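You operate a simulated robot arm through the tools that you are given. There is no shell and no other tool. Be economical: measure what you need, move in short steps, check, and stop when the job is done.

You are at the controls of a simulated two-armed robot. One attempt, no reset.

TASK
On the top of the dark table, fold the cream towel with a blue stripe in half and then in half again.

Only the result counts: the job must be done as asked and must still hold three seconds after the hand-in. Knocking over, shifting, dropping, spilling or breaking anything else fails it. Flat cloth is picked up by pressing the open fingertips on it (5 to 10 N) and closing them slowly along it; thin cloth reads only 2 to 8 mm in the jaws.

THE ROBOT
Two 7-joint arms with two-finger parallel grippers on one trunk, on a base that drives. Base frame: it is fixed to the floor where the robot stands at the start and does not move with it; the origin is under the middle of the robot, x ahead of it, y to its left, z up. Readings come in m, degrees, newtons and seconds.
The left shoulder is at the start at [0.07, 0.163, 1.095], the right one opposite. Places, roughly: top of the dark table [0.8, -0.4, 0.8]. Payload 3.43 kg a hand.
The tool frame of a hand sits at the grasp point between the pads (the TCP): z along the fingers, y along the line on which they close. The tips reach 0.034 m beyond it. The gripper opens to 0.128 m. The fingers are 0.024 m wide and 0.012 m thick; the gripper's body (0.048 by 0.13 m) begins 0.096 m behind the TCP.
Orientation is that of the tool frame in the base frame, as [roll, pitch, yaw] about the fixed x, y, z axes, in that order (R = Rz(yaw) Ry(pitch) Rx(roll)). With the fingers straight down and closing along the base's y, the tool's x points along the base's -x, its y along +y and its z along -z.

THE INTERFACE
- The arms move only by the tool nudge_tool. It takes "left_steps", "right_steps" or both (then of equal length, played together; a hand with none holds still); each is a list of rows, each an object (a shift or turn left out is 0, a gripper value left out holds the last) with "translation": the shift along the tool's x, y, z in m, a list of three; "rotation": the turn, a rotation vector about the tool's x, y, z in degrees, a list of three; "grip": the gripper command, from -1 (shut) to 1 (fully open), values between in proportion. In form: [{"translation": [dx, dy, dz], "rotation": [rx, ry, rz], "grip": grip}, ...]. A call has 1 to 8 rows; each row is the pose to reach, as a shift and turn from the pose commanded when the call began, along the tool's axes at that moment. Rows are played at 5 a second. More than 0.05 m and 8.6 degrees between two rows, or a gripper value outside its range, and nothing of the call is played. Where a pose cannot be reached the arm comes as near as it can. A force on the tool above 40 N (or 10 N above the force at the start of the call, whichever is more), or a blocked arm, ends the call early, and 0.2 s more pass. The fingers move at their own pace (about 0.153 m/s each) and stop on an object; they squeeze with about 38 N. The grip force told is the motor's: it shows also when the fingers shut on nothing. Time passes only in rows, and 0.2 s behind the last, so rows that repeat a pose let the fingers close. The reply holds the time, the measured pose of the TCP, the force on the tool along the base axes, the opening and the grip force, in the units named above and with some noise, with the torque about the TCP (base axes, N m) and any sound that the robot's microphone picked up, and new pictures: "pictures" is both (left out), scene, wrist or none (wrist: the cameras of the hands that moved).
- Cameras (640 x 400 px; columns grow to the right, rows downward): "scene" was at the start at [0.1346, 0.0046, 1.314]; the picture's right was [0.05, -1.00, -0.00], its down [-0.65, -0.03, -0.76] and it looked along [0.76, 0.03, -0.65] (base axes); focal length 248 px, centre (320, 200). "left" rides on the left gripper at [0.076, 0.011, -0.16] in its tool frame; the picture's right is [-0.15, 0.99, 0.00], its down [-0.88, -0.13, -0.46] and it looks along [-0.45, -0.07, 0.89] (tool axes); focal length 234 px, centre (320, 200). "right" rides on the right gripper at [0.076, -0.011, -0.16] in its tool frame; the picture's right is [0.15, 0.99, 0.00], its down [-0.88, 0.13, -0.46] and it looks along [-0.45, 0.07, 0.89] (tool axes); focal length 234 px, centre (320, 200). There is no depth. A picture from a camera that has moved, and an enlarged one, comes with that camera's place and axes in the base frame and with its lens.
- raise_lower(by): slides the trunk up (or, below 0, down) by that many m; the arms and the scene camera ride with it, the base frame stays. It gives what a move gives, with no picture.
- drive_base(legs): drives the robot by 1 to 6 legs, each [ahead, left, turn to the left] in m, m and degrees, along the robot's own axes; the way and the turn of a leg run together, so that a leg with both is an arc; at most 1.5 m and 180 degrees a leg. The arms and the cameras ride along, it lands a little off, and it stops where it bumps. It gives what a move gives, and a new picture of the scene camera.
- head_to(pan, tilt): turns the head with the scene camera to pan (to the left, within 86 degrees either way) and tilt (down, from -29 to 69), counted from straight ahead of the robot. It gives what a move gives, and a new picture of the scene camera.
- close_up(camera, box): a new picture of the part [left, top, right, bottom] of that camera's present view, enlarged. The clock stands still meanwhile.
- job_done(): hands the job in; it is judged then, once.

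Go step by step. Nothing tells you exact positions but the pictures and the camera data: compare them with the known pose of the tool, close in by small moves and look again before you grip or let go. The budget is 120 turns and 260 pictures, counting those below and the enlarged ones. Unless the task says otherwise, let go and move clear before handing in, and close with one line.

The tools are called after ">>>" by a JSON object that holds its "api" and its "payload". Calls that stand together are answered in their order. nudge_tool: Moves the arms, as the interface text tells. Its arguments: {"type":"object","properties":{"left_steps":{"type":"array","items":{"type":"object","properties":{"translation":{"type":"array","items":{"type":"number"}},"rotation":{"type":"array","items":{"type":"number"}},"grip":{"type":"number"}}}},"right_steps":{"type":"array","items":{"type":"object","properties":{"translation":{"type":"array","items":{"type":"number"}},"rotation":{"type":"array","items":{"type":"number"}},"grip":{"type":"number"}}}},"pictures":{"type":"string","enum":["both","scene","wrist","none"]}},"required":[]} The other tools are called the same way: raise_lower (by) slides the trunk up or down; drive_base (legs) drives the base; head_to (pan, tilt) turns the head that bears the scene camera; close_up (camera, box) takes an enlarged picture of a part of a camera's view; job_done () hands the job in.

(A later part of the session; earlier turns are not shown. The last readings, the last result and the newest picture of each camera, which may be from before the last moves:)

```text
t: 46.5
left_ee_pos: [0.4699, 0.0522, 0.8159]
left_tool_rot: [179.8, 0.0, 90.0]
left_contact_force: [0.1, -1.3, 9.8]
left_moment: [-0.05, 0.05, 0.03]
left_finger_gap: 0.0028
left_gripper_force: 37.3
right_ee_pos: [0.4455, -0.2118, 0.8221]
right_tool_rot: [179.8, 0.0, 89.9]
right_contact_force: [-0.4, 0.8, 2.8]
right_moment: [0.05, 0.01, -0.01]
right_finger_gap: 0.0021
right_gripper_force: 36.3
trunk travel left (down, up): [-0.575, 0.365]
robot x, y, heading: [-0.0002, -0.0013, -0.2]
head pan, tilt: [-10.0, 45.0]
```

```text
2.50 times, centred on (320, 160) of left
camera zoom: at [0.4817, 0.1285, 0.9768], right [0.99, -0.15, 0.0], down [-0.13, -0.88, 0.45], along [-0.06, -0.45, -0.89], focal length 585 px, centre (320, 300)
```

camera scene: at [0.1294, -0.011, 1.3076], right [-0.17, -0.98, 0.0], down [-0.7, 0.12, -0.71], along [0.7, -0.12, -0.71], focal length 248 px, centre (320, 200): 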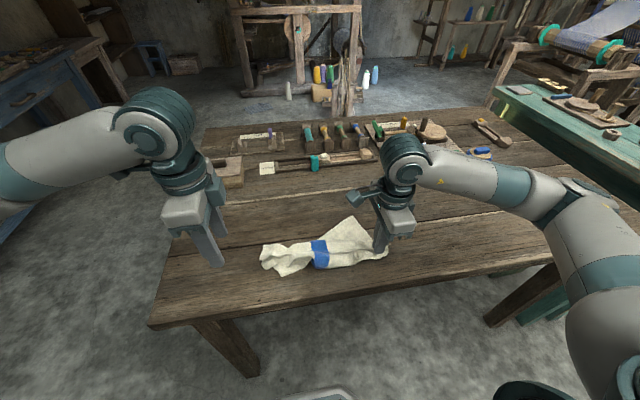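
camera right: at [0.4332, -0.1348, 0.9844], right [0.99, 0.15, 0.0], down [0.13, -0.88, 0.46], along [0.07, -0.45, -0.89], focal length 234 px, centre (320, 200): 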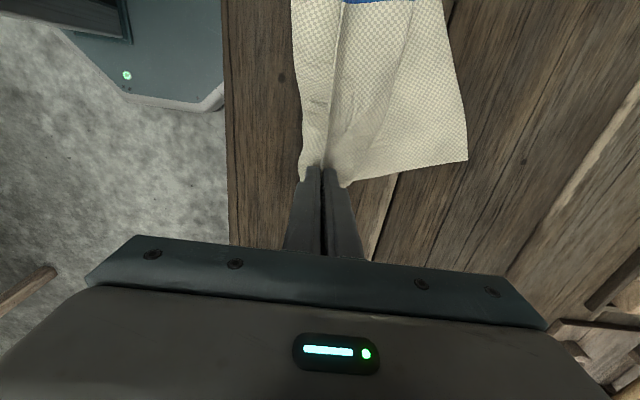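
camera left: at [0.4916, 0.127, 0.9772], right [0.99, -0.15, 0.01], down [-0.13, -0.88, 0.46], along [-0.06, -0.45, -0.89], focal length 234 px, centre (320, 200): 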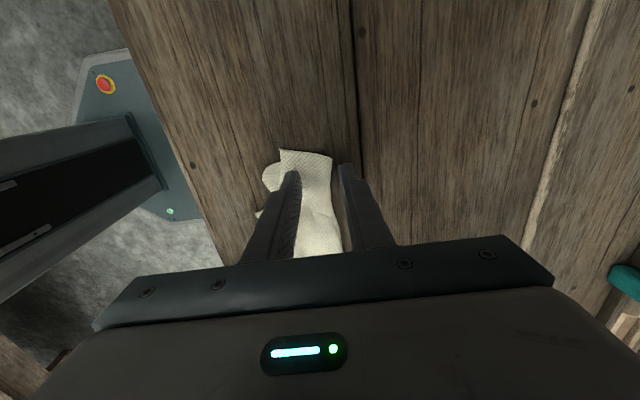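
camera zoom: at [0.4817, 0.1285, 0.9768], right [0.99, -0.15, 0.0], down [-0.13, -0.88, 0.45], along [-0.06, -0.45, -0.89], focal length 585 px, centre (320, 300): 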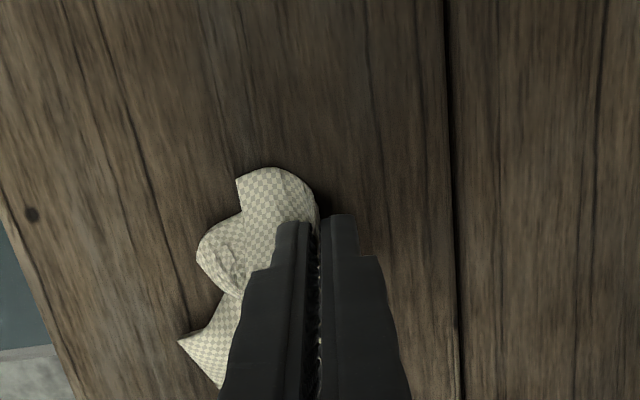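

Gripped at 2.8 mm. I lift both hands high and spread them slightly to see how the cloth hangs.

>>> {"api": "nudge_tool", "payload": {"left_steps": [{"translation": [0, 0.02, -0.04]}, {"translation": [0, 0.045, -0.08]}, {"translation": [0, 0.07, -0.12]}, {"translation": [0.005, 0.095, -0.16]}, {"translation": [0.01, 0.12, -0.2]}, {"translation": [0.01, 0.14, -0.24]}, {"translation": [0.01, 0.15, -0.28]}, {"translation": [0.01, 0.15, -0.28]}], "right_steps": [{"translation": [0, 0.025, -0.035]}, {"translation": [0, 0.055, -0.07]}, {"translation": [0, 0.085, -0.11]}, {"translation": [0, 0.11, -0.15]}, {"translation": [0, 0.135, -0.19]}, {"translation": [0, 0.16, -0.23]}, {"translation": [0, 0.175, -0.272]}, {"translation": [0, 0.175, -0.272]}]}}

>>> {"api": "close_up", "payload": {"camera": "scene", "box": [200, 50, 440, 230]}}

```text
t: 48.4
left_ee_pos: [0.6232, 0.0637, 1.0969]
left_tool_rot: [179.9, 0.0, 90.0]
left_contact_force: [0.4, 0.1, 0.2]
left_moment: [0.0, 0.04, -0.02]
left_finger_gap: 0.0027
left_gripper_force: 36.9
right_ee_pos: [0.6206, -0.2111, 1.094]
right_tool_rot: [-180.0, -0.1, 90.1]
right_contact_force: [0.5, 1.3, -0.8]
right_moment: [0.0, -0.01, 0.02]
right_finger_gap: 0.0019
right_gripper_force: 36.5
trunk travel left (down, up): [-0.575, 0.365]
robot x, y, heading: [0.0024, 0.0016, -0.1]
head pan, tilt: [-10.0, 45.0]
camera scene: at [0.1315, -0.013, 1.3073], right [-0.17, -0.98, 0.0], down [-0.7, 0.12, -0.71], along [0.7, -0.12, -0.71], focal length 248 px, centre (320, 200)
camera right: at [0.6075, -0.1338, 1.2556], right [0.99, 0.15, 0.0], down [0.13, -0.88, 0.46], along [0.07, -0.45, -0.89], focal length 234 px, centre (320, 200)
camera left: at [0.6335, 0.1403, 1.2582], right [0.99, -0.15, 0.0], down [-0.13, -0.88, 0.45], along [-0.07, -0.45, -0.89], focal length 234 px, centre (320, 200)
```

scene: 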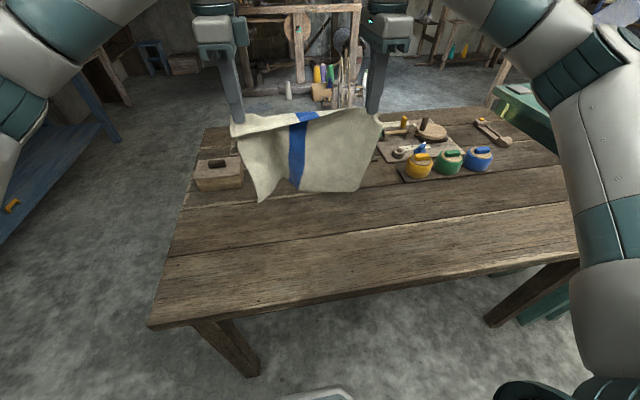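
right: 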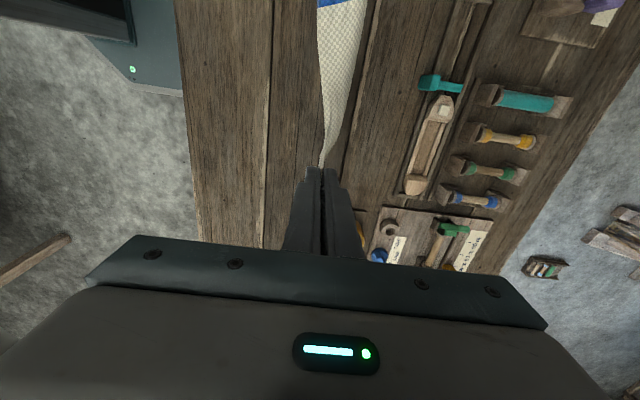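
left: 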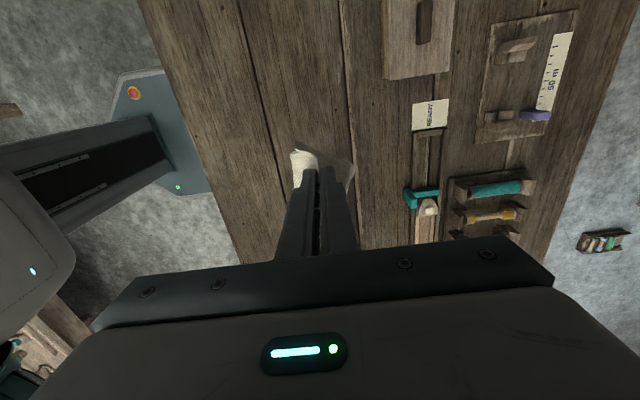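

```text
2.22 times, centred on (320, 140) of scene
camera zoom: at [0.1315, -0.013, 1.3073], right [-0.17, -0.98, 0.0], down [-0.7, 0.12, -0.71], along [0.7, -0.12, -0.71], focal length 552 px, centre (320, 333)
```

zoom: 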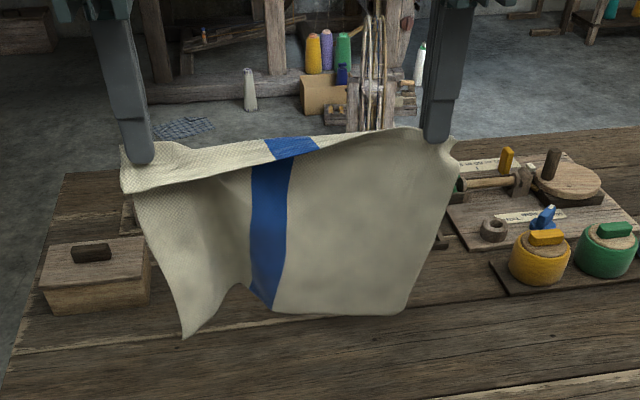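

Excellent: the cloth now hangs open along the near edge, with a small flap at the left folded toward me. I lay it down away from me (bottom edge first at x≈0.47, hands ending at x≈0.71), so the flap ends on top where I can fix it.

>>> {"api": "nudge_tool", "payload": {"left_steps": [{"translation": [0, -0.04, 0.0]}, {"translation": [0, -0.08, 0.01]}, {"translation": [0, -0.12, 0.02]}, {"translation": [0, -0.153, 0.03]}, {"translation": [0, -0.153, 0.03]}], "right_steps": [{"translation": [0, -0.04, 0.0]}, {"translation": [0, -0.08, 0.01]}, {"translation": [0, -0.12, 0.02]}, {"translation": [0, -0.15, 0.027]}, {"translation": [0, -0.15, 0.027]}], "pictures": "scene"}}

```text
t: 49.5
left_ee_pos: [0.4687, 0.0619, 1.064]
left_tool_rot: [179.9, 0.0, 90.0]
left_contact_force: [-0.6, -0.5, -0.4]
left_moment: [-0.01, 0.0, -0.05]
left_finger_gap: 0.0024
left_gripper_force: 37.3
right_ee_pos: [0.4675, -0.2129, 1.0692]
right_tool_rot: [179.9, 0.0, 90.0]
right_contact_force: [-0.4, 0.8, -0.5]
right_moment: [0.0, 0.01, 0.01]
right_finger_gap: 0.0018
right_gripper_force: 36.8
trunk travel left (down, up): [-0.575, 0.365]
robot x, y, heading: [-0.0003, 0.0011, -0.1]
head pan, tilt: [-10.0, 45.0]
camera scene: at [0.1312, -0.0127, 1.3073], right [-0.17, -0.98, 0.0], down [-0.7, 0.12, -0.71], along [0.7, -0.12, -0.71], focal length 248 px, centre (320, 200)
```

scene: 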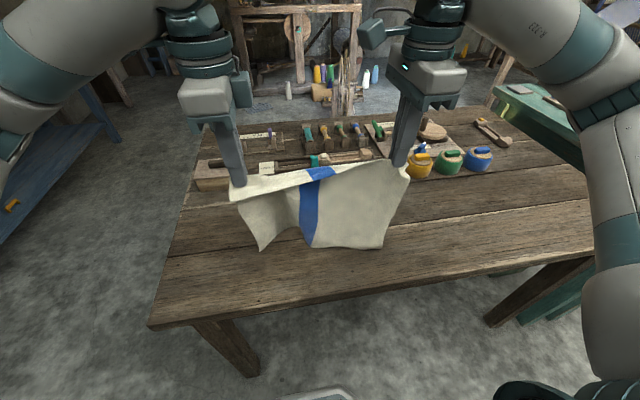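

>>> {"api": "nudge_tool", "payload": {"left_steps": [{"translation": [0, 0.0468, 0.0046]}, {"translation": [0, 0.0918, 0.0183]}, {"translation": [0, 0.1333, 0.0405]}, {"translation": [0, 0.1697, 0.0703]}, {"translation": [0, 0.1996, 0.1067]}, {"translation": [0, 0.2217, 0.1482]}, {"translation": [0, 0.2354, 0.1932]}, {"translation": [0, 0.24, 0.241]}], "right_steps": [{"translation": [0, 0.0468, 0.0046]}, {"translation": [0, 0.0918, 0.0183]}, {"translation": [0, 0.1333, 0.0405]}, {"translation": [0, 0.1697, 0.0703]}, {"translation": [0, 0.1996, 0.1067]}, {"translation": [0, 0.2217, 0.1482]}, {"translation": [0, 0.2354, 0.1932]}, {"translation": [0, 0.24, 0.242]}]}}

>>> {"api": "close_up", "payload": {"camera": "scene", "box": [200, 130, 440, 280]}}

```text
t: 51.4
left_ee_pos: [0.7075, 0.0641, 0.8233]
left_tool_rot: [179.8, 0.0, 90.0]
left_contact_force: [0.2, 0.3, 0.0]
left_moment: [-0.04, 0.02, 0.01]
left_finger_gap: 0.0023
left_gripper_force: 37.0
right_ee_pos: [0.7137, -0.208, 0.8257]
right_tool_rot: [179.9, 0.0, 90.0]
right_contact_force: [-0.2, -0.1, 0.2]
right_moment: [0.0, -0.01, 0.04]
right_finger_gap: 0.0019
right_gripper_force: 36.6
trunk travel left (down, up): [-0.575, 0.365]
robot x, y, heading: [0.0026, -0.0039, -0.0]
head pan, tilt: [-10.0, 45.0]
camera scene: at [0.132, -0.0129, 1.3074], right [-0.17, -0.98, 0.0], down [-0.7, 0.12, -0.71], along [0.7, -0.12, -0.71], focal length 248 px, centre (320, 200)
camera right: at [0.701, -0.1319, 0.9867], right [0.99, 0.15, 0.0], down [0.13, -0.88, 0.46], along [0.07, -0.45, -0.89], focal length 234 px, centre (320, 200)
camera left: at [0.7187, 0.1407, 0.9835], right [0.99, -0.15, 0.0], down [-0.13, -0.88, 0.46], along [-0.07, -0.45, -0.89], focal length 234 px, centre (320, 200)
```

scene: 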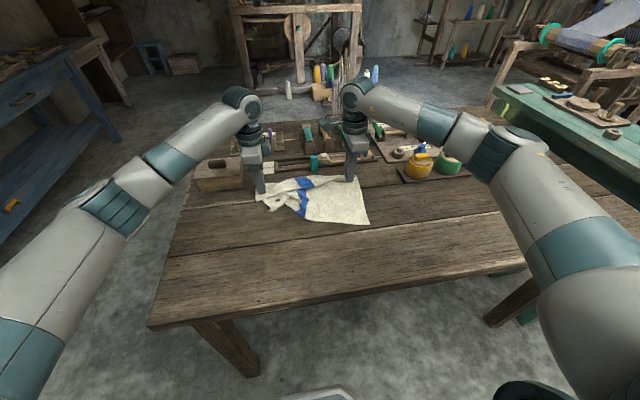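
right: 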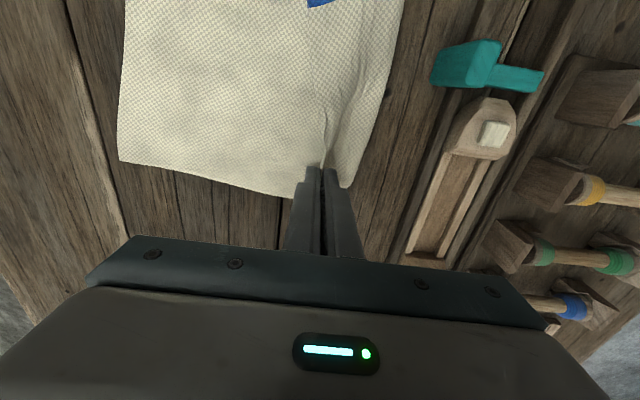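
left: 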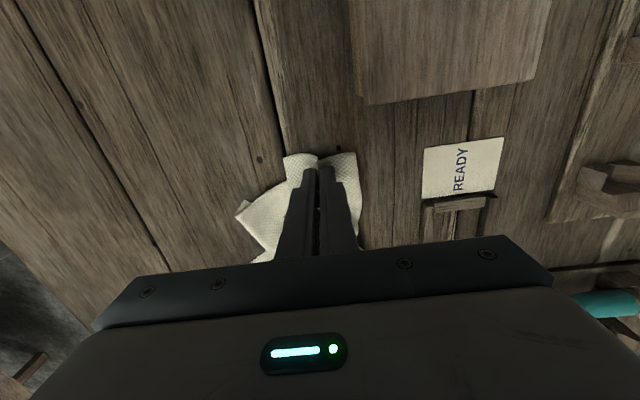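

```text
2.67 times, centred on (320, 205) of scene
camera zoom: at [0.132, -0.0129, 1.3074], right [-0.17, -0.98, 0.0], down [-0.7, 0.12, -0.71], along [0.7, -0.12, -0.71], focal length 662 px, centre (320, 187)
```

zoom: 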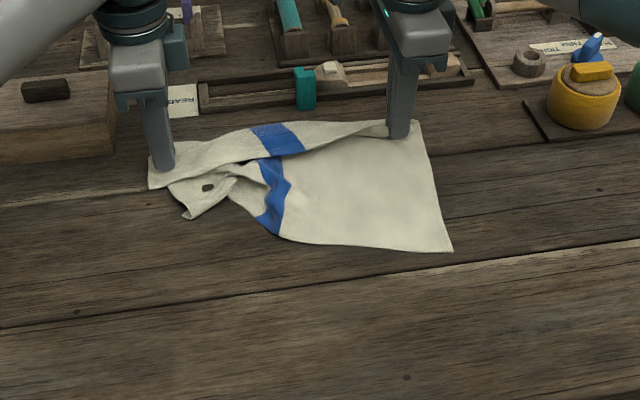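

The right half lies flat; the bottom-left corner bunched at (0.63, 0.04). I release the left hand, back it off and look.

>>> {"api": "nudge_tool", "payload": {"left_steps": [{"translation": [0, 0, 0.006], "grip": -1}, {"translation": [0, 0, 0.006], "grip": -0.8}, {"translation": [0, 0, 0.006], "grip": -0.6}, {"translation": [0, 0, -0.03], "grip": -0.6}, {"translation": [0.0, 0, -0.07]}, {"translation": [0.04, -0.02, -0.1]}, {"translation": [0.06, -0.05, -0.12]}]}}

>>> {"api": "close_up", "payload": {"camera": "scene", "box": [220, 150, 400, 240]}}

>>> {"api": "close_up", "payload": {"camera": "left", "box": [220, 100, 460, 260]}}

```text
refused: row 6 steps farther than a row can; nothing moved
```

```text
3.56 times, centred on (310, 195) of scene
camera zoom: at [0.132, -0.0129, 1.3074], right [-0.17, -0.98, 0.0], down [-0.7, 0.12, -0.71], along [0.7, -0.12, -0.71], focal length 883 px, centre (356, 218)
```

zoom: 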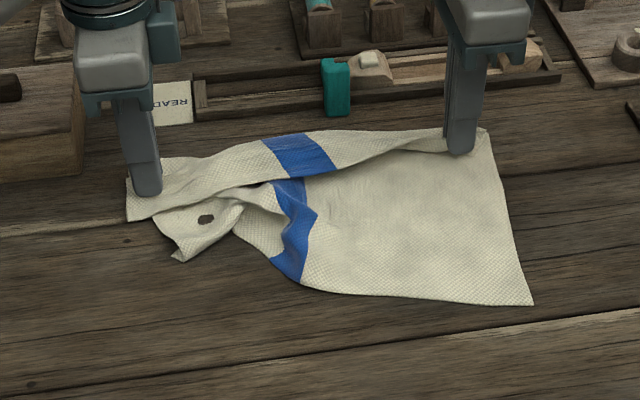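

```text
2.50 times, centred on (340, 180) of left
camera zoom: at [0.7187, 0.1407, 0.9835], right [0.99, -0.15, 0.0], down [-0.13, -0.88, 0.46], along [-0.07, -0.45, -0.89], focal length 585 px, centre (270, 250)
```

zoom: 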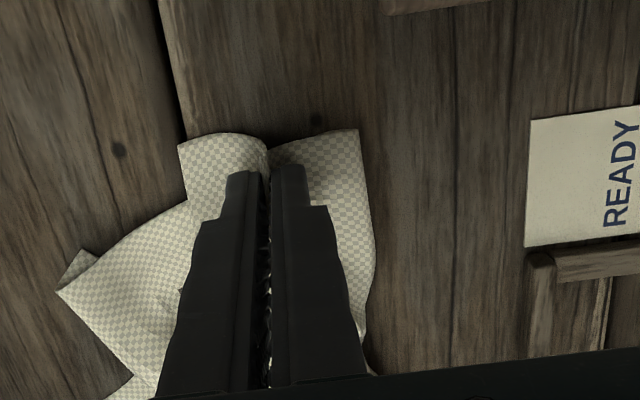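

>>> {"api": "nudge_tool", "payload": {"left_steps": [{"translation": [0, 0, 0.006], "grip": -1}, {"translation": [0, 0, 0.006], "grip": -0.8}, {"translation": [0, 0, 0.006], "grip": -0.55}, {"translation": [0, 0, -0.03], "grip": -0.55}, {"translation": [0.0, 0, -0.07]}, {"translation": [0.03, -0.02, -0.09]}, {"translation": [0.05, -0.05, -0.11]}, {"translation": [0.05, -0.07, -0.14]}]}}

>>> {"api": "close_up", "payload": {"camera": "scene", "box": [220, 150, 400, 240]}}

>>> {"api": "close_up", "payload": {"camera": "left", "box": [220, 100, 460, 260]}}

```text
t: 53.1
left_ee_pos: [0.635, 0.1125, 0.9666]
left_tool_rot: [179.8, -0.1, 90.0]
left_contact_force: [-1.0, 0.1, -0.2]
left_moment: [-0.02, -0.02, 0.03]
left_finger_gap: 0.029
left_gripper_force: 0.0
right_ee_pos: [0.7119, -0.2092, 0.827]
right_tool_rot: [179.9, 0.0, 90.0]
right_contact_force: [-0.7, 0.1, 0.8]
right_moment: [-0.01, -0.02, 0.02]
right_finger_gap: 0.0018
right_gripper_force: 35.8
trunk travel left (down, up): [-0.575, 0.365]
robot x, y, heading: [-0.0013, -0.002, 0.2]
head pan, tilt: [-10.0, 45.0]
camera scene: at [0.1295, -0.0134, 1.3075], right [-0.17, -0.98, 0.0], down [-0.7, 0.12, -0.71], along [0.7, -0.12, -0.71], focal length 248 px, centre (320, 200)
camera left: at [0.6469, 0.1887, 1.126], right [0.99, -0.15, 0.0], down [-0.13, -0.88, 0.45], along [-0.06, -0.45, -0.89], focal length 234 px, centre (320, 200)
```

scene: 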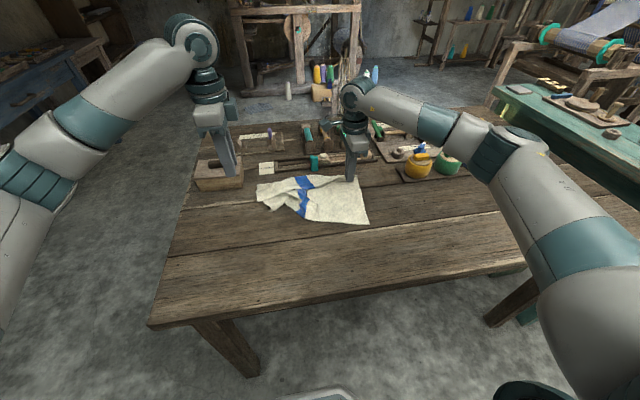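
left: 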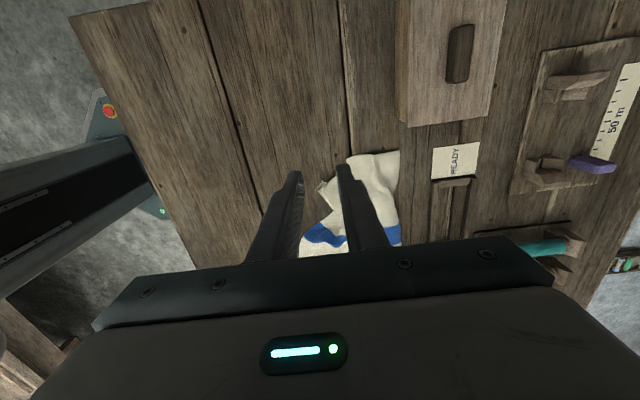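

```text
3.56 times, centred on (310, 195) of scene
camera zoom: at [0.1295, -0.0134, 1.3075], right [-0.17, -0.98, 0.0], down [-0.7, 0.12, -0.71], along [0.7, -0.12, -0.71], focal length 883 px, centre (356, 218)
```

zoom: 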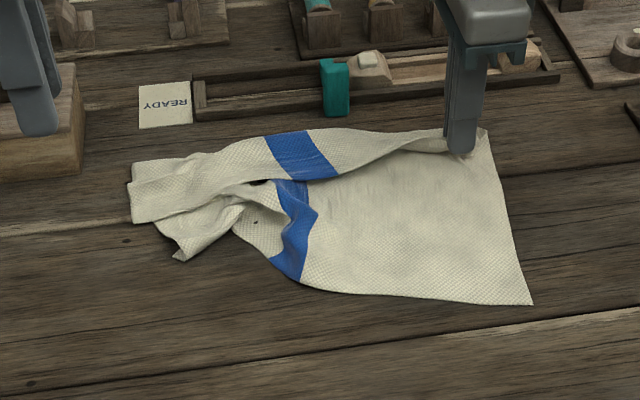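

```text
2.50 times, centred on (340, 180) of left
camera zoom: at [0.6469, 0.1887, 1.126], right [0.99, -0.15, 0.0], down [-0.13, -0.88, 0.45], along [-0.06, -0.45, -0.89], focal length 585 px, centre (270, 250)
```

zoom: 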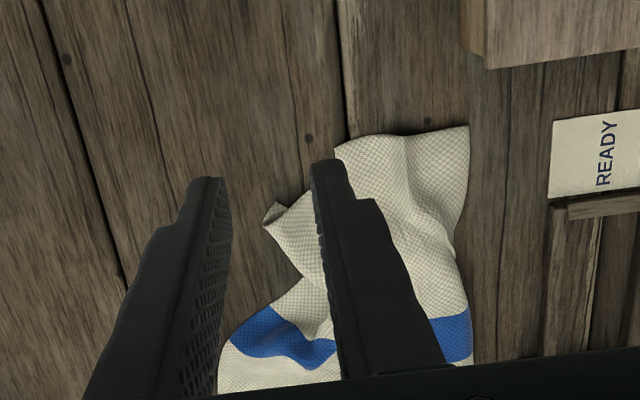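

The far-left corner tail is at about (0.635, 0.04). I place the left hand over it to pinch and pull it toward me.

>>> {"api": "nudge_tool", "payload": {"left_steps": [{"translation": [-0.03, 0.002, 0.035], "grip": -0.45}, {"translation": [-0.06, 0.004, 0.07]}, {"translation": [-0.09, 0.006, 0.1]}, {"translation": [-0.09, 0.006, 0.125]}, {"translation": [-0.09, 0.006, 0.136]}], "pictures": "none"}}

>>> {"api": "close_up", "payload": {"camera": "left", "box": [220, 80, 440, 240]}}

>>> {"api": "close_up", "payload": {"camera": "scene", "box": [220, 150, 400, 240]}}

```text
t: 54.4
left_ee_pos: [0.645, 0.0215, 0.8289]
left_tool_rot: [179.9, -0.1, 90.0]
left_contact_force: [-0.4, 0.0, 0.9]
left_moment: [0.05, -0.01, 0.0]
left_finger_gap: 0.0353
left_gripper_force: 0.0
right_ee_pos: [0.7119, -0.2091, 0.8261]
right_tool_rot: [179.9, 0.0, 90.0]
right_contact_force: [0.4, 0.2, -0.1]
right_moment: [-0.01, 0.0, -0.01]
right_finger_gap: 0.0018
right_gripper_force: 36.7
trunk travel left (down, up): [-0.575, 0.365]
robot x, y, heading: [-0.0026, -0.0003, -0.1]
head pan, tilt: [-10.0, 45.0]
```

```text
2.50 times, centred on (330, 160) of left
camera zoom: at [0.6566, 0.0977, 0.989], right [0.99, -0.15, 0.0], down [-0.13, -0.88, 0.45], along [-0.06, -0.45, -0.89], focal length 585 px, centre (295, 300)
```

zoom: 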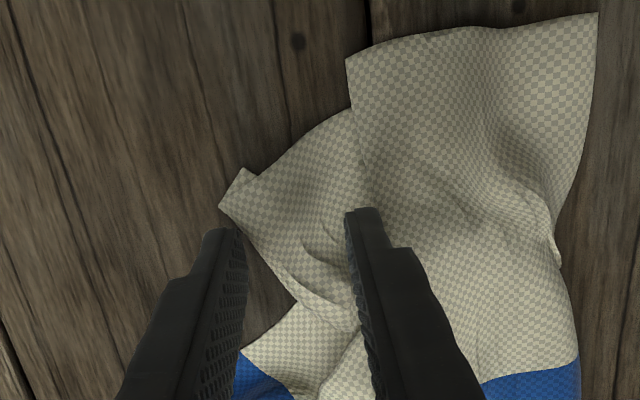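

```text
3.56 times, centred on (310, 195) of scene
camera zoom: at [0.1304, -0.0132, 1.3075], right [-0.17, -0.98, 0.0], down [-0.7, 0.12, -0.71], along [0.7, -0.12, -0.71], focal length 883 px, centre (356, 218)
```

zoom: 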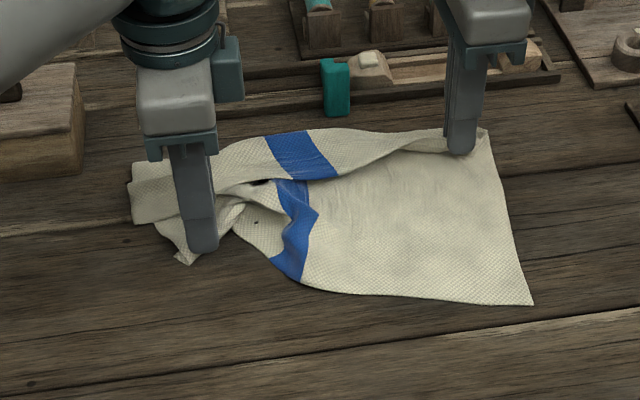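

>>> {"api": "nudge_tool", "payload": {"left_steps": [{"translation": [0.006, -0.002, 0], "grip": -0.52}, {"translation": [0.014, -0.003, 0.004]}, {"translation": [0.014, -0.003, 0.009]}, {"translation": [0.014, -0.003, 0.013]}], "pictures": "none"}}

>>> {"api": "close_up", "payload": {"camera": "left", "box": [220, 80, 440, 240]}}

```text
t: 55.4
left_ee_pos: [0.64, 0.0368, 0.8172]
left_tool_rot: [179.7, 0.0, 90.1]
left_contact_force: [0.3, 0.0, 0.4]
left_moment: [-0.03, 0.0, -0.02]
left_finger_gap: 0.0309
left_gripper_force: 0.0
right_ee_pos: [0.7114, -0.2098, 0.8261]
right_tool_rot: [179.9, 0.0, 90.0]
right_contact_force: [0.4, 0.2, 0.3]
right_moment: [0.04, 0.0, 0.0]
right_finger_gap: 0.0019
right_gripper_force: 36.8
trunk travel left (down, up): [-0.575, 0.365]
robot x, y, heading: [-0.0007, -0.0001, 0.4]
head pan, tilt: [-10.0, 45.0]
```

```text
2.50 times, centred on (330, 160) of left
camera zoom: at [0.6524, 0.1131, 0.977], right [0.99, -0.15, 0.0], down [-0.13, -0.88, 0.45], along [-0.06, -0.45, -0.89], focal length 585 px, centre (295, 300)
```

zoom: 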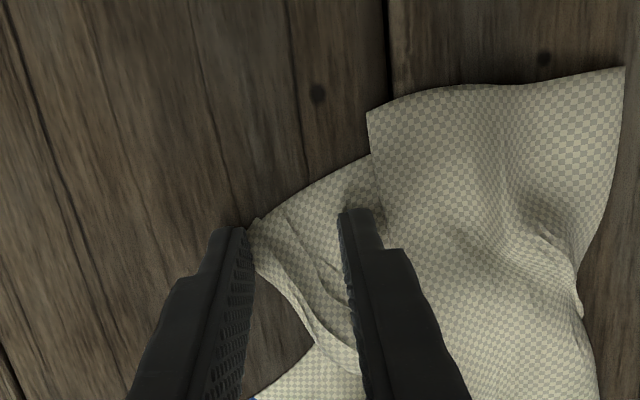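

>>> {"api": "nudge_tool", "payload": {"left_steps": [{"translation": [0, 0, 0.002], "grip": -0.52}, {"translation": [0, 0, 0.0035], "grip": -0.52}, {"translation": [0, 0, 0.0035], "grip": -0.6}, {"translation": [0, 0, 0.0035], "grip": -0.7}, {"translation": [0, 0, 0.0035], "grip": -0.8}, {"translation": [0, 0, 0.0035], "grip": -0.9}, {"translation": [0, 0, 0.0035], "grip": -1}, {"translation": [0, 0, 0.0035], "grip": -1}], "pictures": "none"}}

>>> {"api": "close_up", "payload": {"camera": "left", "box": [220, 80, 440, 240]}}

```text
t: 57.1
left_ee_pos: [0.6406, 0.0358, 0.8164]
left_tool_rot: [179.6, 0.0, 90.1]
left_contact_force: [2.5, -1.2, 25.4]
left_moment: [-0.06, -0.15, 0.0]
left_finger_gap: 0.0029
left_gripper_force: 37.7
right_ee_pos: [0.7105, -0.2099, 0.8277]
right_tool_rot: [179.7, -0.1, 90.0]
right_contact_force: [-0.9, 0.2, 0.6]
right_moment: [0.01, -0.03, 0.01]
right_finger_gap: 0.0017
right_gripper_force: 36.5
trunk travel left (down, up): [-0.575, 0.365]
robot x, y, heading: [0.0035, 0.0022, -0.0]
head pan, tilt: [-10.0, 45.0]
```

```text
2.50 times, centred on (330, 160) of left
camera zoom: at [0.6516, 0.1125, 0.9761], right [0.99, -0.15, 0.01], down [-0.13, -0.88, 0.46], along [-0.06, -0.45, -0.89], focal length 585 px, centre (295, 300)
```

zoom: 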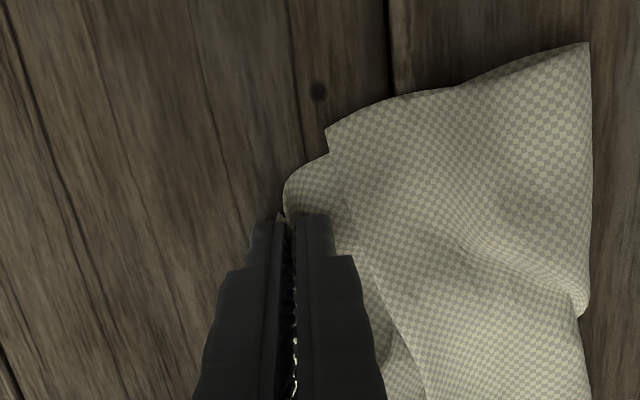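

Gripped. I lift slightly and pull this corner out to about (0.50, 0.14), where the towel's fourth corner belongs.

>>> {"api": "nudge_tool", "payload": {"left_steps": [{"translation": [0.005, -0.01, -0.02]}, {"translation": [0.02, -0.035, -0.03]}, {"translation": [0.035, -0.06, -0.03]}, {"translation": [0.055, -0.085, -0.03]}, {"translation": [0.075, -0.11, -0.03]}, {"translation": [0.09, -0.13, -0.025]}, {"translation": [0.1, -0.14, -0.01]}, {"translation": [0.1, -0.14, -0.003]}]}}

>>> {"api": "close_up", "payload": {"camera": "scene", "box": [200, 140, 400, 265]}}

```text
t: 59.0
left_ee_pos: [0.5024, 0.1362, 0.8169]
left_tool_rot: [179.8, 0.1, 90.0]
left_contact_force: [4.3, -8.8, 5.3]
left_moment: [-0.33, -0.19, -0.17]
left_finger_gap: 0.0026
left_gripper_force: 37.4
right_ee_pos: [0.7119, -0.2077, 0.8268]
right_tool_rot: [179.8, 0.0, 90.1]
right_contact_force: [-5.9, 8.7, -0.5]
right_moment: [0.24, 0.15, 0.09]
right_finger_gap: 0.002
right_gripper_force: 36.9
trunk travel left (down, up): [-0.575, 0.365]
robot x, y, heading: [-0.0013, 0.0006, 0.3]
head pan, tilt: [-10.0, 45.0]
camera scene: at [0.1298, -0.0132, 1.3076], right [-0.17, -0.98, 0.0], down [-0.7, 0.12, -0.71], along [0.7, -0.12, -0.71], focal length 248 px, centre (320, 200)
camera left: at [0.5127, 0.2124, 0.977], right [0.99, -0.15, 0.0], down [-0.13, -0.88, 0.46], along [-0.06, -0.45, -0.89], focal length 234 px, centre (320, 200)
```

scene: 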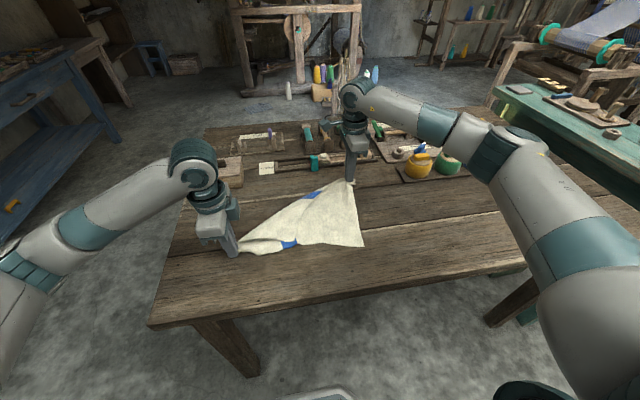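
left: 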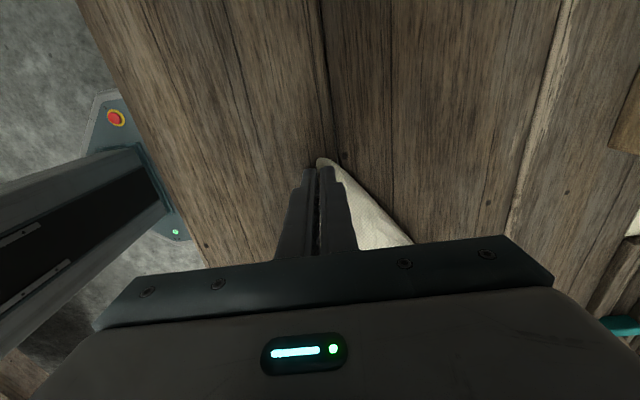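

```text
3.20 times, centred on (300, 202) of scene
camera zoom: at [0.1298, -0.0132, 1.3076], right [-0.17, -0.98, 0.0], down [-0.7, 0.12, -0.71], along [0.7, -0.12, -0.71], focal length 795 px, centre (384, 192)
```

zoom: 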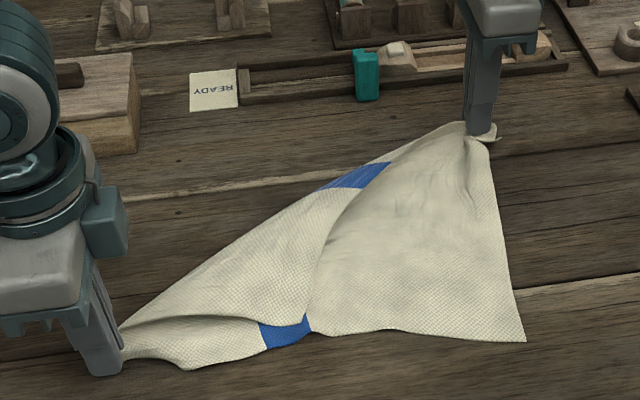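

The left corner is out, but the near-left part has flopped into a diagonal fold. I release the left gently and look for the remaining corner.

>>> {"api": "nudge_tool", "payload": {"left_steps": [{"translation": [-0.005, 0.005, 0.0], "grip": -1}, {"translation": [-0.005, 0.005, 0.0], "grip": -0.7}, {"translation": [-0.005, 0.005, 0.0], "grip": -0.4}, {"translation": [-0.005, 0.005, -0.04]}, {"translation": [-0.005, 0.005, -0.08]}, {"translation": [0.03, 0.025, -0.11]}, {"translation": [0.05, 0.05, -0.14]}]}}

>>> {"api": "close_up", "payload": {"camera": "scene", "box": [200, 140, 400, 265]}}

>>> {"api": "close_up", "payload": {"camera": "left", "box": [200, 60, 520, 260]}}

```text
refused: row 6 steps farther than a row can; nothing moved
```

```text
3.20 times, centred on (300, 202) of scene
camera zoom: at [0.1298, -0.0132, 1.3076], right [-0.17, -0.98, 0.0], down [-0.7, 0.12, -0.71], along [0.7, -0.12, -0.71], focal length 795 px, centre (384, 192)
```

zoom: 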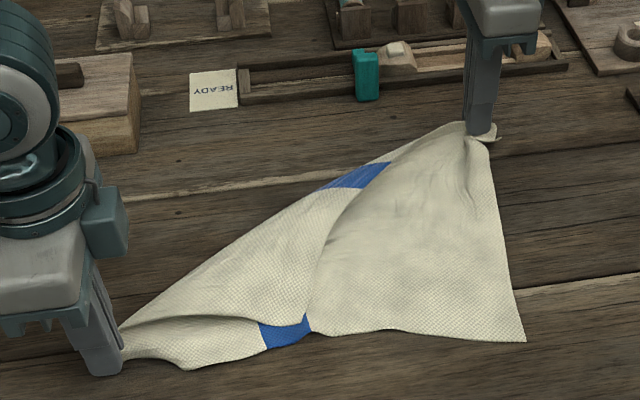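

```text
2.00 times, centred on (360, 160) of left
camera zoom: at [0.5127, 0.2124, 0.977], right [0.99, -0.15, 0.0], down [-0.13, -0.88, 0.46], along [-0.06, -0.45, -0.89], focal length 468 px, centre (240, 280)
```

zoom: 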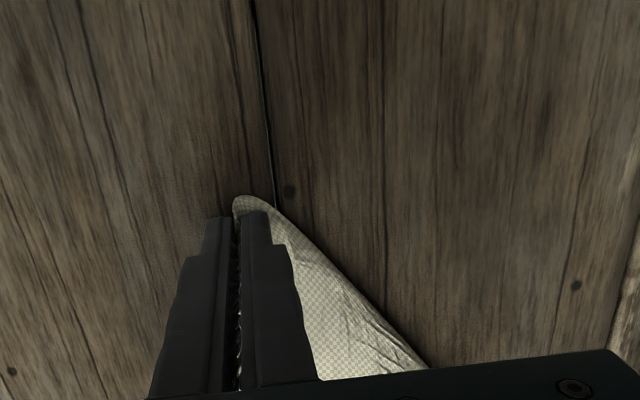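

>>> {"api": "nudge_tool", "payload": {"left_steps": [{"translation": [-0.005, 0.005, 0.0], "grip": -1}, {"translation": [-0.005, 0.005, 0.0], "grip": -0.7}, {"translation": [-0.005, 0.005, 0.0], "grip": -0.4}, {"translation": [-0.005, 0.005, -0.04]}, {"translation": [-0.005, 0.005, -0.08]}, {"translation": [0.01, 0.025, -0.11]}, {"translation": [0.03, 0.05, -0.14]}]}}

>>> {"api": "close_up", "payload": {"camera": "scene", "box": [200, 140, 400, 265]}}

>>> {"api": "close_up", "payload": {"camera": "left", "box": [200, 60, 520, 260]}}

```text
t: 60.5
left_ee_pos: [0.5499, 0.163, 0.9547]
left_tool_rot: [180.0, 0.0, 89.9]
left_contact_force: [0.2, -0.3, -0.3]
left_moment: [-0.01, 0.0, 0.02]
left_finger_gap: 0.0382
left_gripper_force: 0.0
right_ee_pos: [0.7108, -0.2104, 0.8269]
right_tool_rot: [179.9, 0.0, 90.0]
right_contact_force: [0.0, 0.0, 0.7]
right_moment: [0.0, -0.01, 0.06]
right_finger_gap: 0.0018
right_gripper_force: 36.6
trunk travel left (down, up): [-0.575, 0.365]
robot x, y, heading: [-0.0005, -0.0007, 0.1]
head pan, tilt: [-10.0, 45.0]
camera scene: at [0.13, -0.0129, 1.3074], right [-0.17, -0.98, 0.0], down [-0.7, 0.12, -0.71], along [0.7, -0.12, -0.71], focal length 248 px, centre (320, 200)
camera left: at [0.5619, 0.2414, 1.1158], right [0.99, -0.15, 0.0], down [-0.13, -0.88, 0.45], along [-0.07, -0.45, -0.89], focal length 234 px, centre (320, 200)
```

scene: 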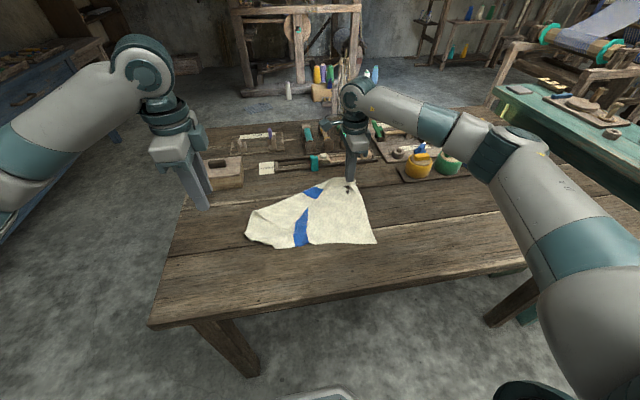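
left: 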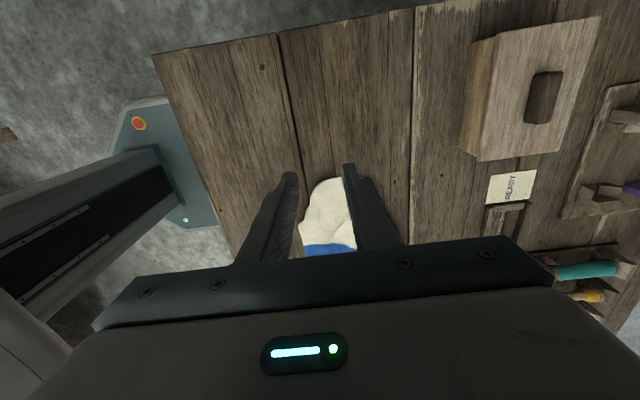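

```text
3.20 times, centred on (300, 202) of scene
camera zoom: at [0.13, -0.0129, 1.3074], right [-0.17, -0.98, 0.0], down [-0.7, 0.12, -0.71], along [0.7, -0.12, -0.71], focal length 795 px, centre (384, 192)
```

zoom: 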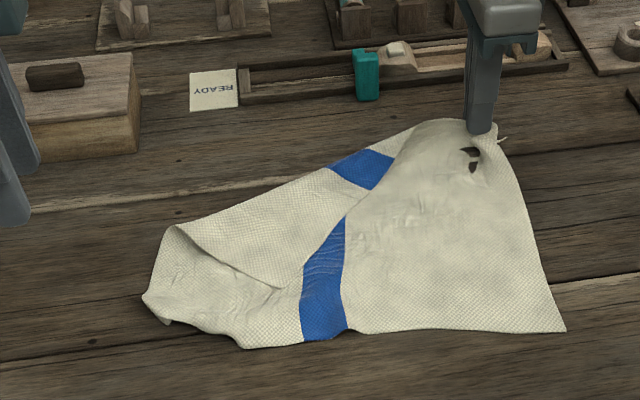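

```text
2.00 times, centred on (360, 160) of left
camera zoom: at [0.5619, 0.2414, 1.1158], right [0.99, -0.15, 0.0], down [-0.13, -0.88, 0.45], along [-0.07, -0.45, -0.89], focal length 468 px, centre (240, 280)
```

zoom: 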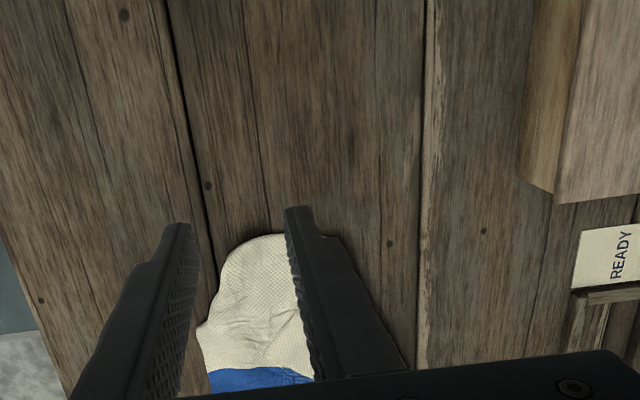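

Now the structure is clear: the sheet is flat except the near-left corner, which lies on top at about (0.543, -0.014). I go pinch that corner and carry it over to about (0.75, 0.09).

>>> {"api": "nudge_tool", "payload": {"left_steps": [{"translation": [-0.04, 0.005, 0.02], "grip": -0.5}, {"translation": [-0.08, 0.01, 0.04]}, {"translation": [-0.12, 0.015, 0.06]}, {"translation": [-0.155, 0.02, 0.08]}, {"translation": [-0.175, 0.021, 0.105]}, {"translation": [-0.175, 0.021, 0.126]}], "pictures": "none"}}

>>> {"api": "close_up", "payload": {"camera": "left", "box": [200, 80, 440, 240]}}

>>> {"api": "close_up", "payload": {"camera": "scene", "box": [200, 140, 400, 265]}}

```text
t: 62.0
left_ee_pos: [0.573, -0.0069, 0.8277]
left_tool_rot: [-180.0, 0.0, 90.0]
left_contact_force: [0.6, -0.4, -0.3]
left_moment: [0.04, 0.0, 0.04]
left_finger_gap: 0.0321
left_gripper_force: 0.1
right_ee_pos: [0.7124, -0.2091, 0.8265]
right_tool_rot: [179.9, 0.0, 90.1]
right_contact_force: [-0.2, 0.3, 0.3]
right_moment: [-0.02, -0.03, 0.02]
right_finger_gap: 0.002
right_gripper_force: 36.5
trunk travel left (down, up): [-0.575, 0.365]
robot x, y, heading: [0.0054, 0.0008, 0.3]
head pan, tilt: [-10.0, 45.0]
```

```text
2.50 times, centred on (320, 160) of left
camera zoom: at [0.5845, 0.0695, 0.9878], right [0.99, -0.15, 0.0], down [-0.13, -0.88, 0.46], along [-0.07, -0.45, -0.89], focal length 585 px, centre (320, 300)
```

zoom: 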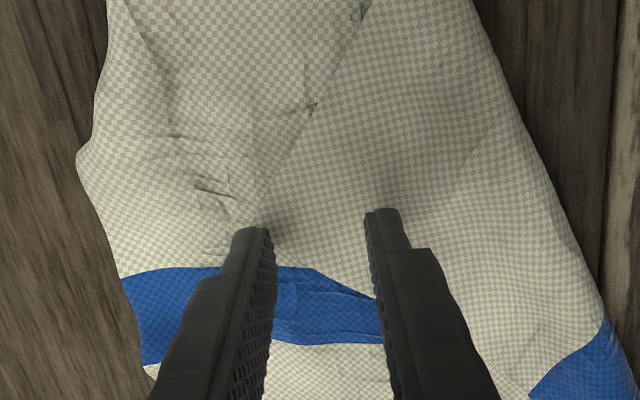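

```text
3.20 times, centred on (300, 202) of scene
camera zoom: at [0.1305, -0.0126, 1.3075], right [-0.17, -0.98, 0.0], down [-0.7, 0.12, -0.71], along [0.7, -0.12, -0.71], focal length 795 px, centre (384, 192)
```

zoom: 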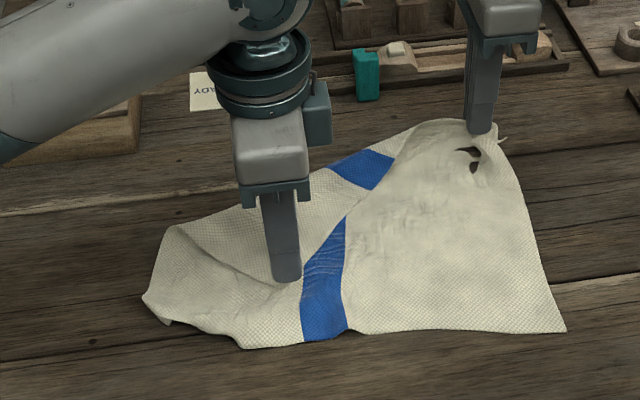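

The near finger sits on the corner tip and the far finger is on the flap. I shift 5 mm left, press and close.

>>> {"api": "nudge_tool", "payload": {"left_steps": [{"translation": [0.006, 0.003, 0.004]}, {"translation": [0.006, 0.003, 0.009]}, {"translation": [0.006, 0.003, 0.013]}], "pictures": "none"}}

```text
t: 62.8
left_ee_pos: [0.5762, -0.0013, 0.8167]
left_tool_rot: [179.8, -0.1, 90.0]
left_contact_force: [0.7, -0.5, 1.3]
left_moment: [-0.02, 0.04, 0.0]
left_finger_gap: 0.0322
left_gripper_force: 0.0
right_ee_pos: [0.7114, -0.2083, 0.8281]
right_tool_rot: [179.9, 0.0, 90.0]
right_contact_force: [-0.6, 0.9, -0.3]
right_moment: [0.03, 0.0, 0.04]
right_finger_gap: 0.002
right_gripper_force: 36.5
trunk travel left (down, up): [-0.575, 0.365]
robot x, y, heading: [0.0007, -0.0013, 0.1]
head pan, tilt: [-10.0, 45.0]
```

>>> {"api": "nudge_tool", "payload": {"left_steps": [{"translation": [0, 0, 0.0015], "grip": -0.5}, {"translation": [0, 0, 0.0025], "grip": -0.5}, {"translation": [0, 0, 0.0025], "grip": -0.6}, {"translation": [0, 0, 0.0025], "grip": -0.7}, {"translation": [0, 0, 0.0025], "grip": -0.8}, {"translation": [0, 0, 0.0025], "grip": -0.9}, {"translation": [0, 0, 0.0025], "grip": -1}, {"translation": [0, 0, 0.0025], "grip": -1}], "pictures": "none"}}

>>> {"api": "close_up", "payload": {"camera": "left", "box": [200, 80, 440, 240]}}

```text
t: 64.5
left_ee_pos: [0.5732, -0.0019, 0.8164]
left_tool_rot: [179.7, 0.0, 90.0]
left_contact_force: [-0.3, -0.6, 26.4]
left_moment: [-0.04, 0.0, -0.02]
left_finger_gap: 0.0002
left_gripper_force: 33.0
right_ee_pos: [0.7103, -0.2086, 0.8285]
right_tool_rot: [179.8, 0.0, 90.0]
right_contact_force: [-0.7, 0.0, -0.1]
right_moment: [0.0, 0.02, 0.01]
right_finger_gap: 0.0019
right_gripper_force: 36.4
trunk travel left (down, up): [-0.575, 0.365]
robot x, y, heading: [-0.0024, -0.0005, 0.0]
head pan, tilt: [-10.0, 45.0]
```

```text
2.50 times, centred on (320, 160) of left
camera zoom: at [0.5846, 0.0745, 0.9761], right [0.99, -0.15, 0.01], down [-0.13, -0.88, 0.46], along [-0.06, -0.45, -0.89], focal length 585 px, centre (320, 300)
```

zoom: 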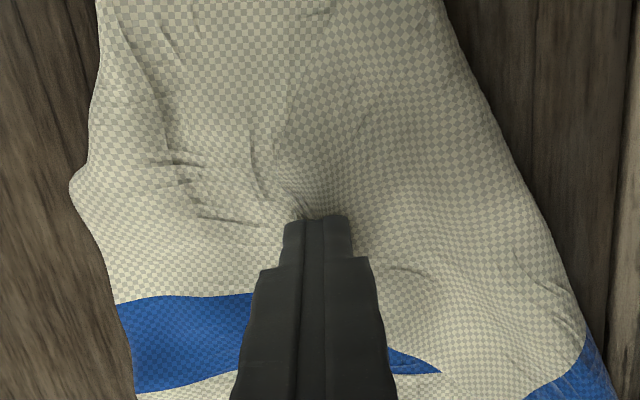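

It slipped. I retry with a wider gap, shifted further onto the flap.

>>> {"api": "nudge_tool", "payload": {"left_steps": [{"translation": [0, 0, -0.012], "grip": -1}, {"translation": [0.006, 0.008, -0.012], "grip": -0.3}, {"translation": [0.006, 0.008, -0.012], "grip": -0.3}, {"translation": [0.006, 0.008, -0.005], "grip": -0.3}, {"translation": [0.006, 0.008, 0.0], "grip": -0.3}], "pictures": "none"}}

>>> {"api": "close_up", "payload": {"camera": "left", "box": [200, 80, 440, 240]}}

```text
t: 65.8
left_ee_pos: [0.5823, 0.0035, 0.8168]
left_tool_rot: [179.7, 0.1, 89.9]
left_contact_force: [1.8, 0.3, 13.0]
left_moment: [0.02, 0.2, 0.05]
left_finger_gap: 0.0443
left_gripper_force: 0.1
right_ee_pos: [0.7098, -0.2096, 0.828]
right_tool_rot: [179.8, 0.0, 90.0]
right_contact_force: [0.1, -0.8, -0.1]
right_moment: [-0.03, 0.02, -0.02]
right_finger_gap: 0.002
right_gripper_force: 36.5
trunk travel left (down, up): [-0.575, 0.365]
robot x, y, heading: [-0.0011, 0.0035, 0.0]
head pan, tilt: [-10.0, 45.0]
```

```text
2.50 times, centred on (320, 160) of left
camera zoom: at [0.5931, 0.0801, 0.9762], right [0.99, -0.15, 0.01], down [-0.13, -0.88, 0.46], along [-0.06, -0.45, -0.89], focal length 585 px, centre (320, 300)
```

zoom: 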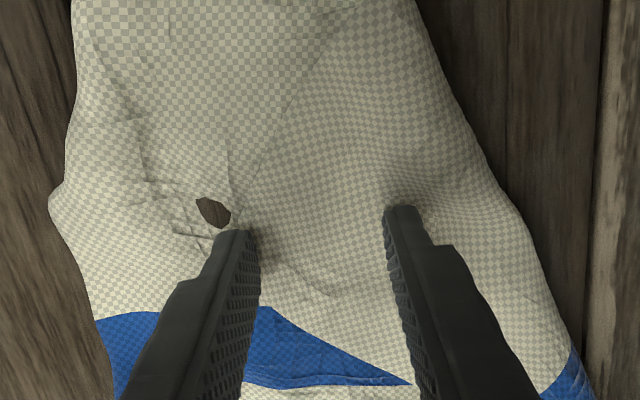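

>>> {"api": "nudge_tool", "payload": {"left_steps": [{"translation": [0, 0, -0.0005], "grip": -0.38}, {"translation": [0, 0, -0.0005], "grip": -0.46}, {"translation": [0, 0, -0.0005], "grip": -0.55}, {"translation": [0, 0, -0.0005], "grip": -0.64}, {"translation": [0, 0, -0.0005], "grip": -0.73}, {"translation": [0, 0, -0.0005], "grip": -0.82}, {"translation": [0, 0, -0.0005], "grip": -0.91}, {"translation": [0, 0, -0.0005], "grip": -1}], "pictures": "none"}}

>>> {"api": "close_up", "payload": {"camera": "left", "box": [200, 80, 440, 240]}}

```text
t: 67.5
left_ee_pos: [0.5821, 0.0037, 0.8157]
left_tool_rot: [179.9, 0.0, 89.9]
left_contact_force: [-1.3, -0.6, 18.0]
left_moment: [-0.04, 0.09, -0.04]
left_finger_gap: 0.0019
left_gripper_force: 36.7
right_ee_pos: [0.7106, -0.2103, 0.8277]
right_tool_rot: [179.9, 0.0, 89.9]
right_contact_force: [1.0, 0.7, 0.6]
right_moment: [0.01, -0.02, 0.03]
right_finger_gap: 0.002
right_gripper_force: 37.1
trunk travel left (down, up): [-0.575, 0.365]
robot x, y, heading: [-0.0002, 0.0005, -0.0]
head pan, tilt: [-10.0, 45.0]
```

```text
2.50 times, centred on (320, 160) of left
camera zoom: at [0.5931, 0.0802, 0.9762], right [0.99, -0.15, 0.0], down [-0.13, -0.88, 0.46], along [-0.06, -0.45, -0.89], focal length 585 px, centre (320, 300)
```

zoom: 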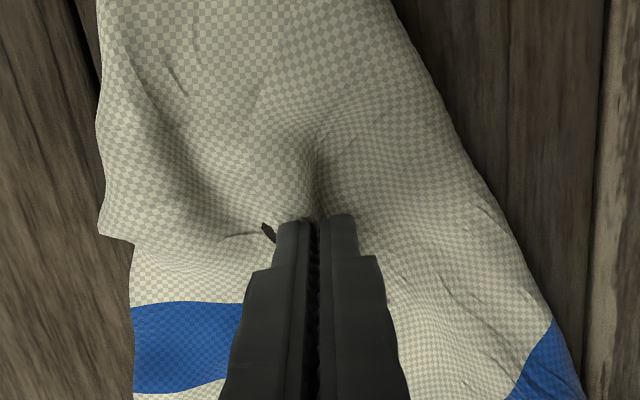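

Gripped (1.9 mm, one sheet). I lift 6 cm and check.

>>> {"api": "nudge_tool", "payload": {"left_steps": [{"translation": [0.005, 0.01, -0.03]}, {"translation": [0.01, 0.02, -0.06]}, {"translation": [0.015, 0.03, -0.08]}], "pictures": "none"}}

>>> {"api": "close_up", "payload": {"camera": "scene", "box": [200, 140, 400, 265]}}

```text
t: 68.3
left_ee_pos: [0.6113, 0.0207, 0.8947]
left_tool_rot: [179.9, -0.1, 89.9]
left_contact_force: [0.6, 0.6, -0.7]
left_moment: [-0.01, -0.01, -0.05]
left_finger_gap: 0.002
left_gripper_force: 36.5
right_ee_pos: [0.7116, -0.2082, 0.8257]
right_tool_rot: [179.8, -0.1, 90.0]
right_contact_force: [-0.4, 0.4, 0.2]
right_moment: [-0.02, 0.0, 0.04]
right_finger_gap: 0.0018
right_gripper_force: 36.4
trunk travel left (down, up): [-0.575, 0.365]
robot x, y, heading: [-0.0014, -0.0015, -0.0]
head pan, tilt: [-10.0, 45.0]
```

```text
3.20 times, centred on (300, 202) of scene
camera zoom: at [0.1305, -0.0128, 1.3074], right [-0.17, -0.98, 0.0], down [-0.7, 0.12, -0.71], along [0.7, -0.12, -0.71], focal length 795 px, centre (384, 192)
```

zoom: 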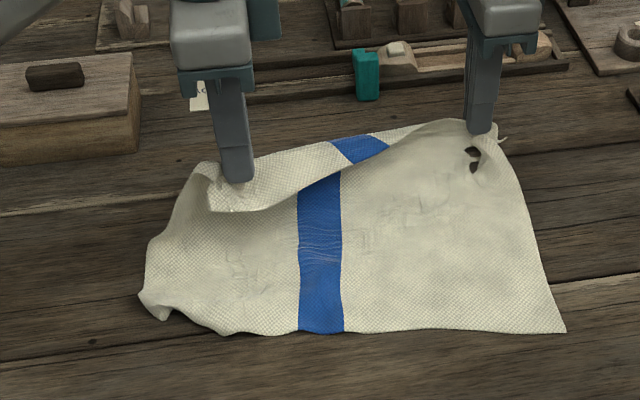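

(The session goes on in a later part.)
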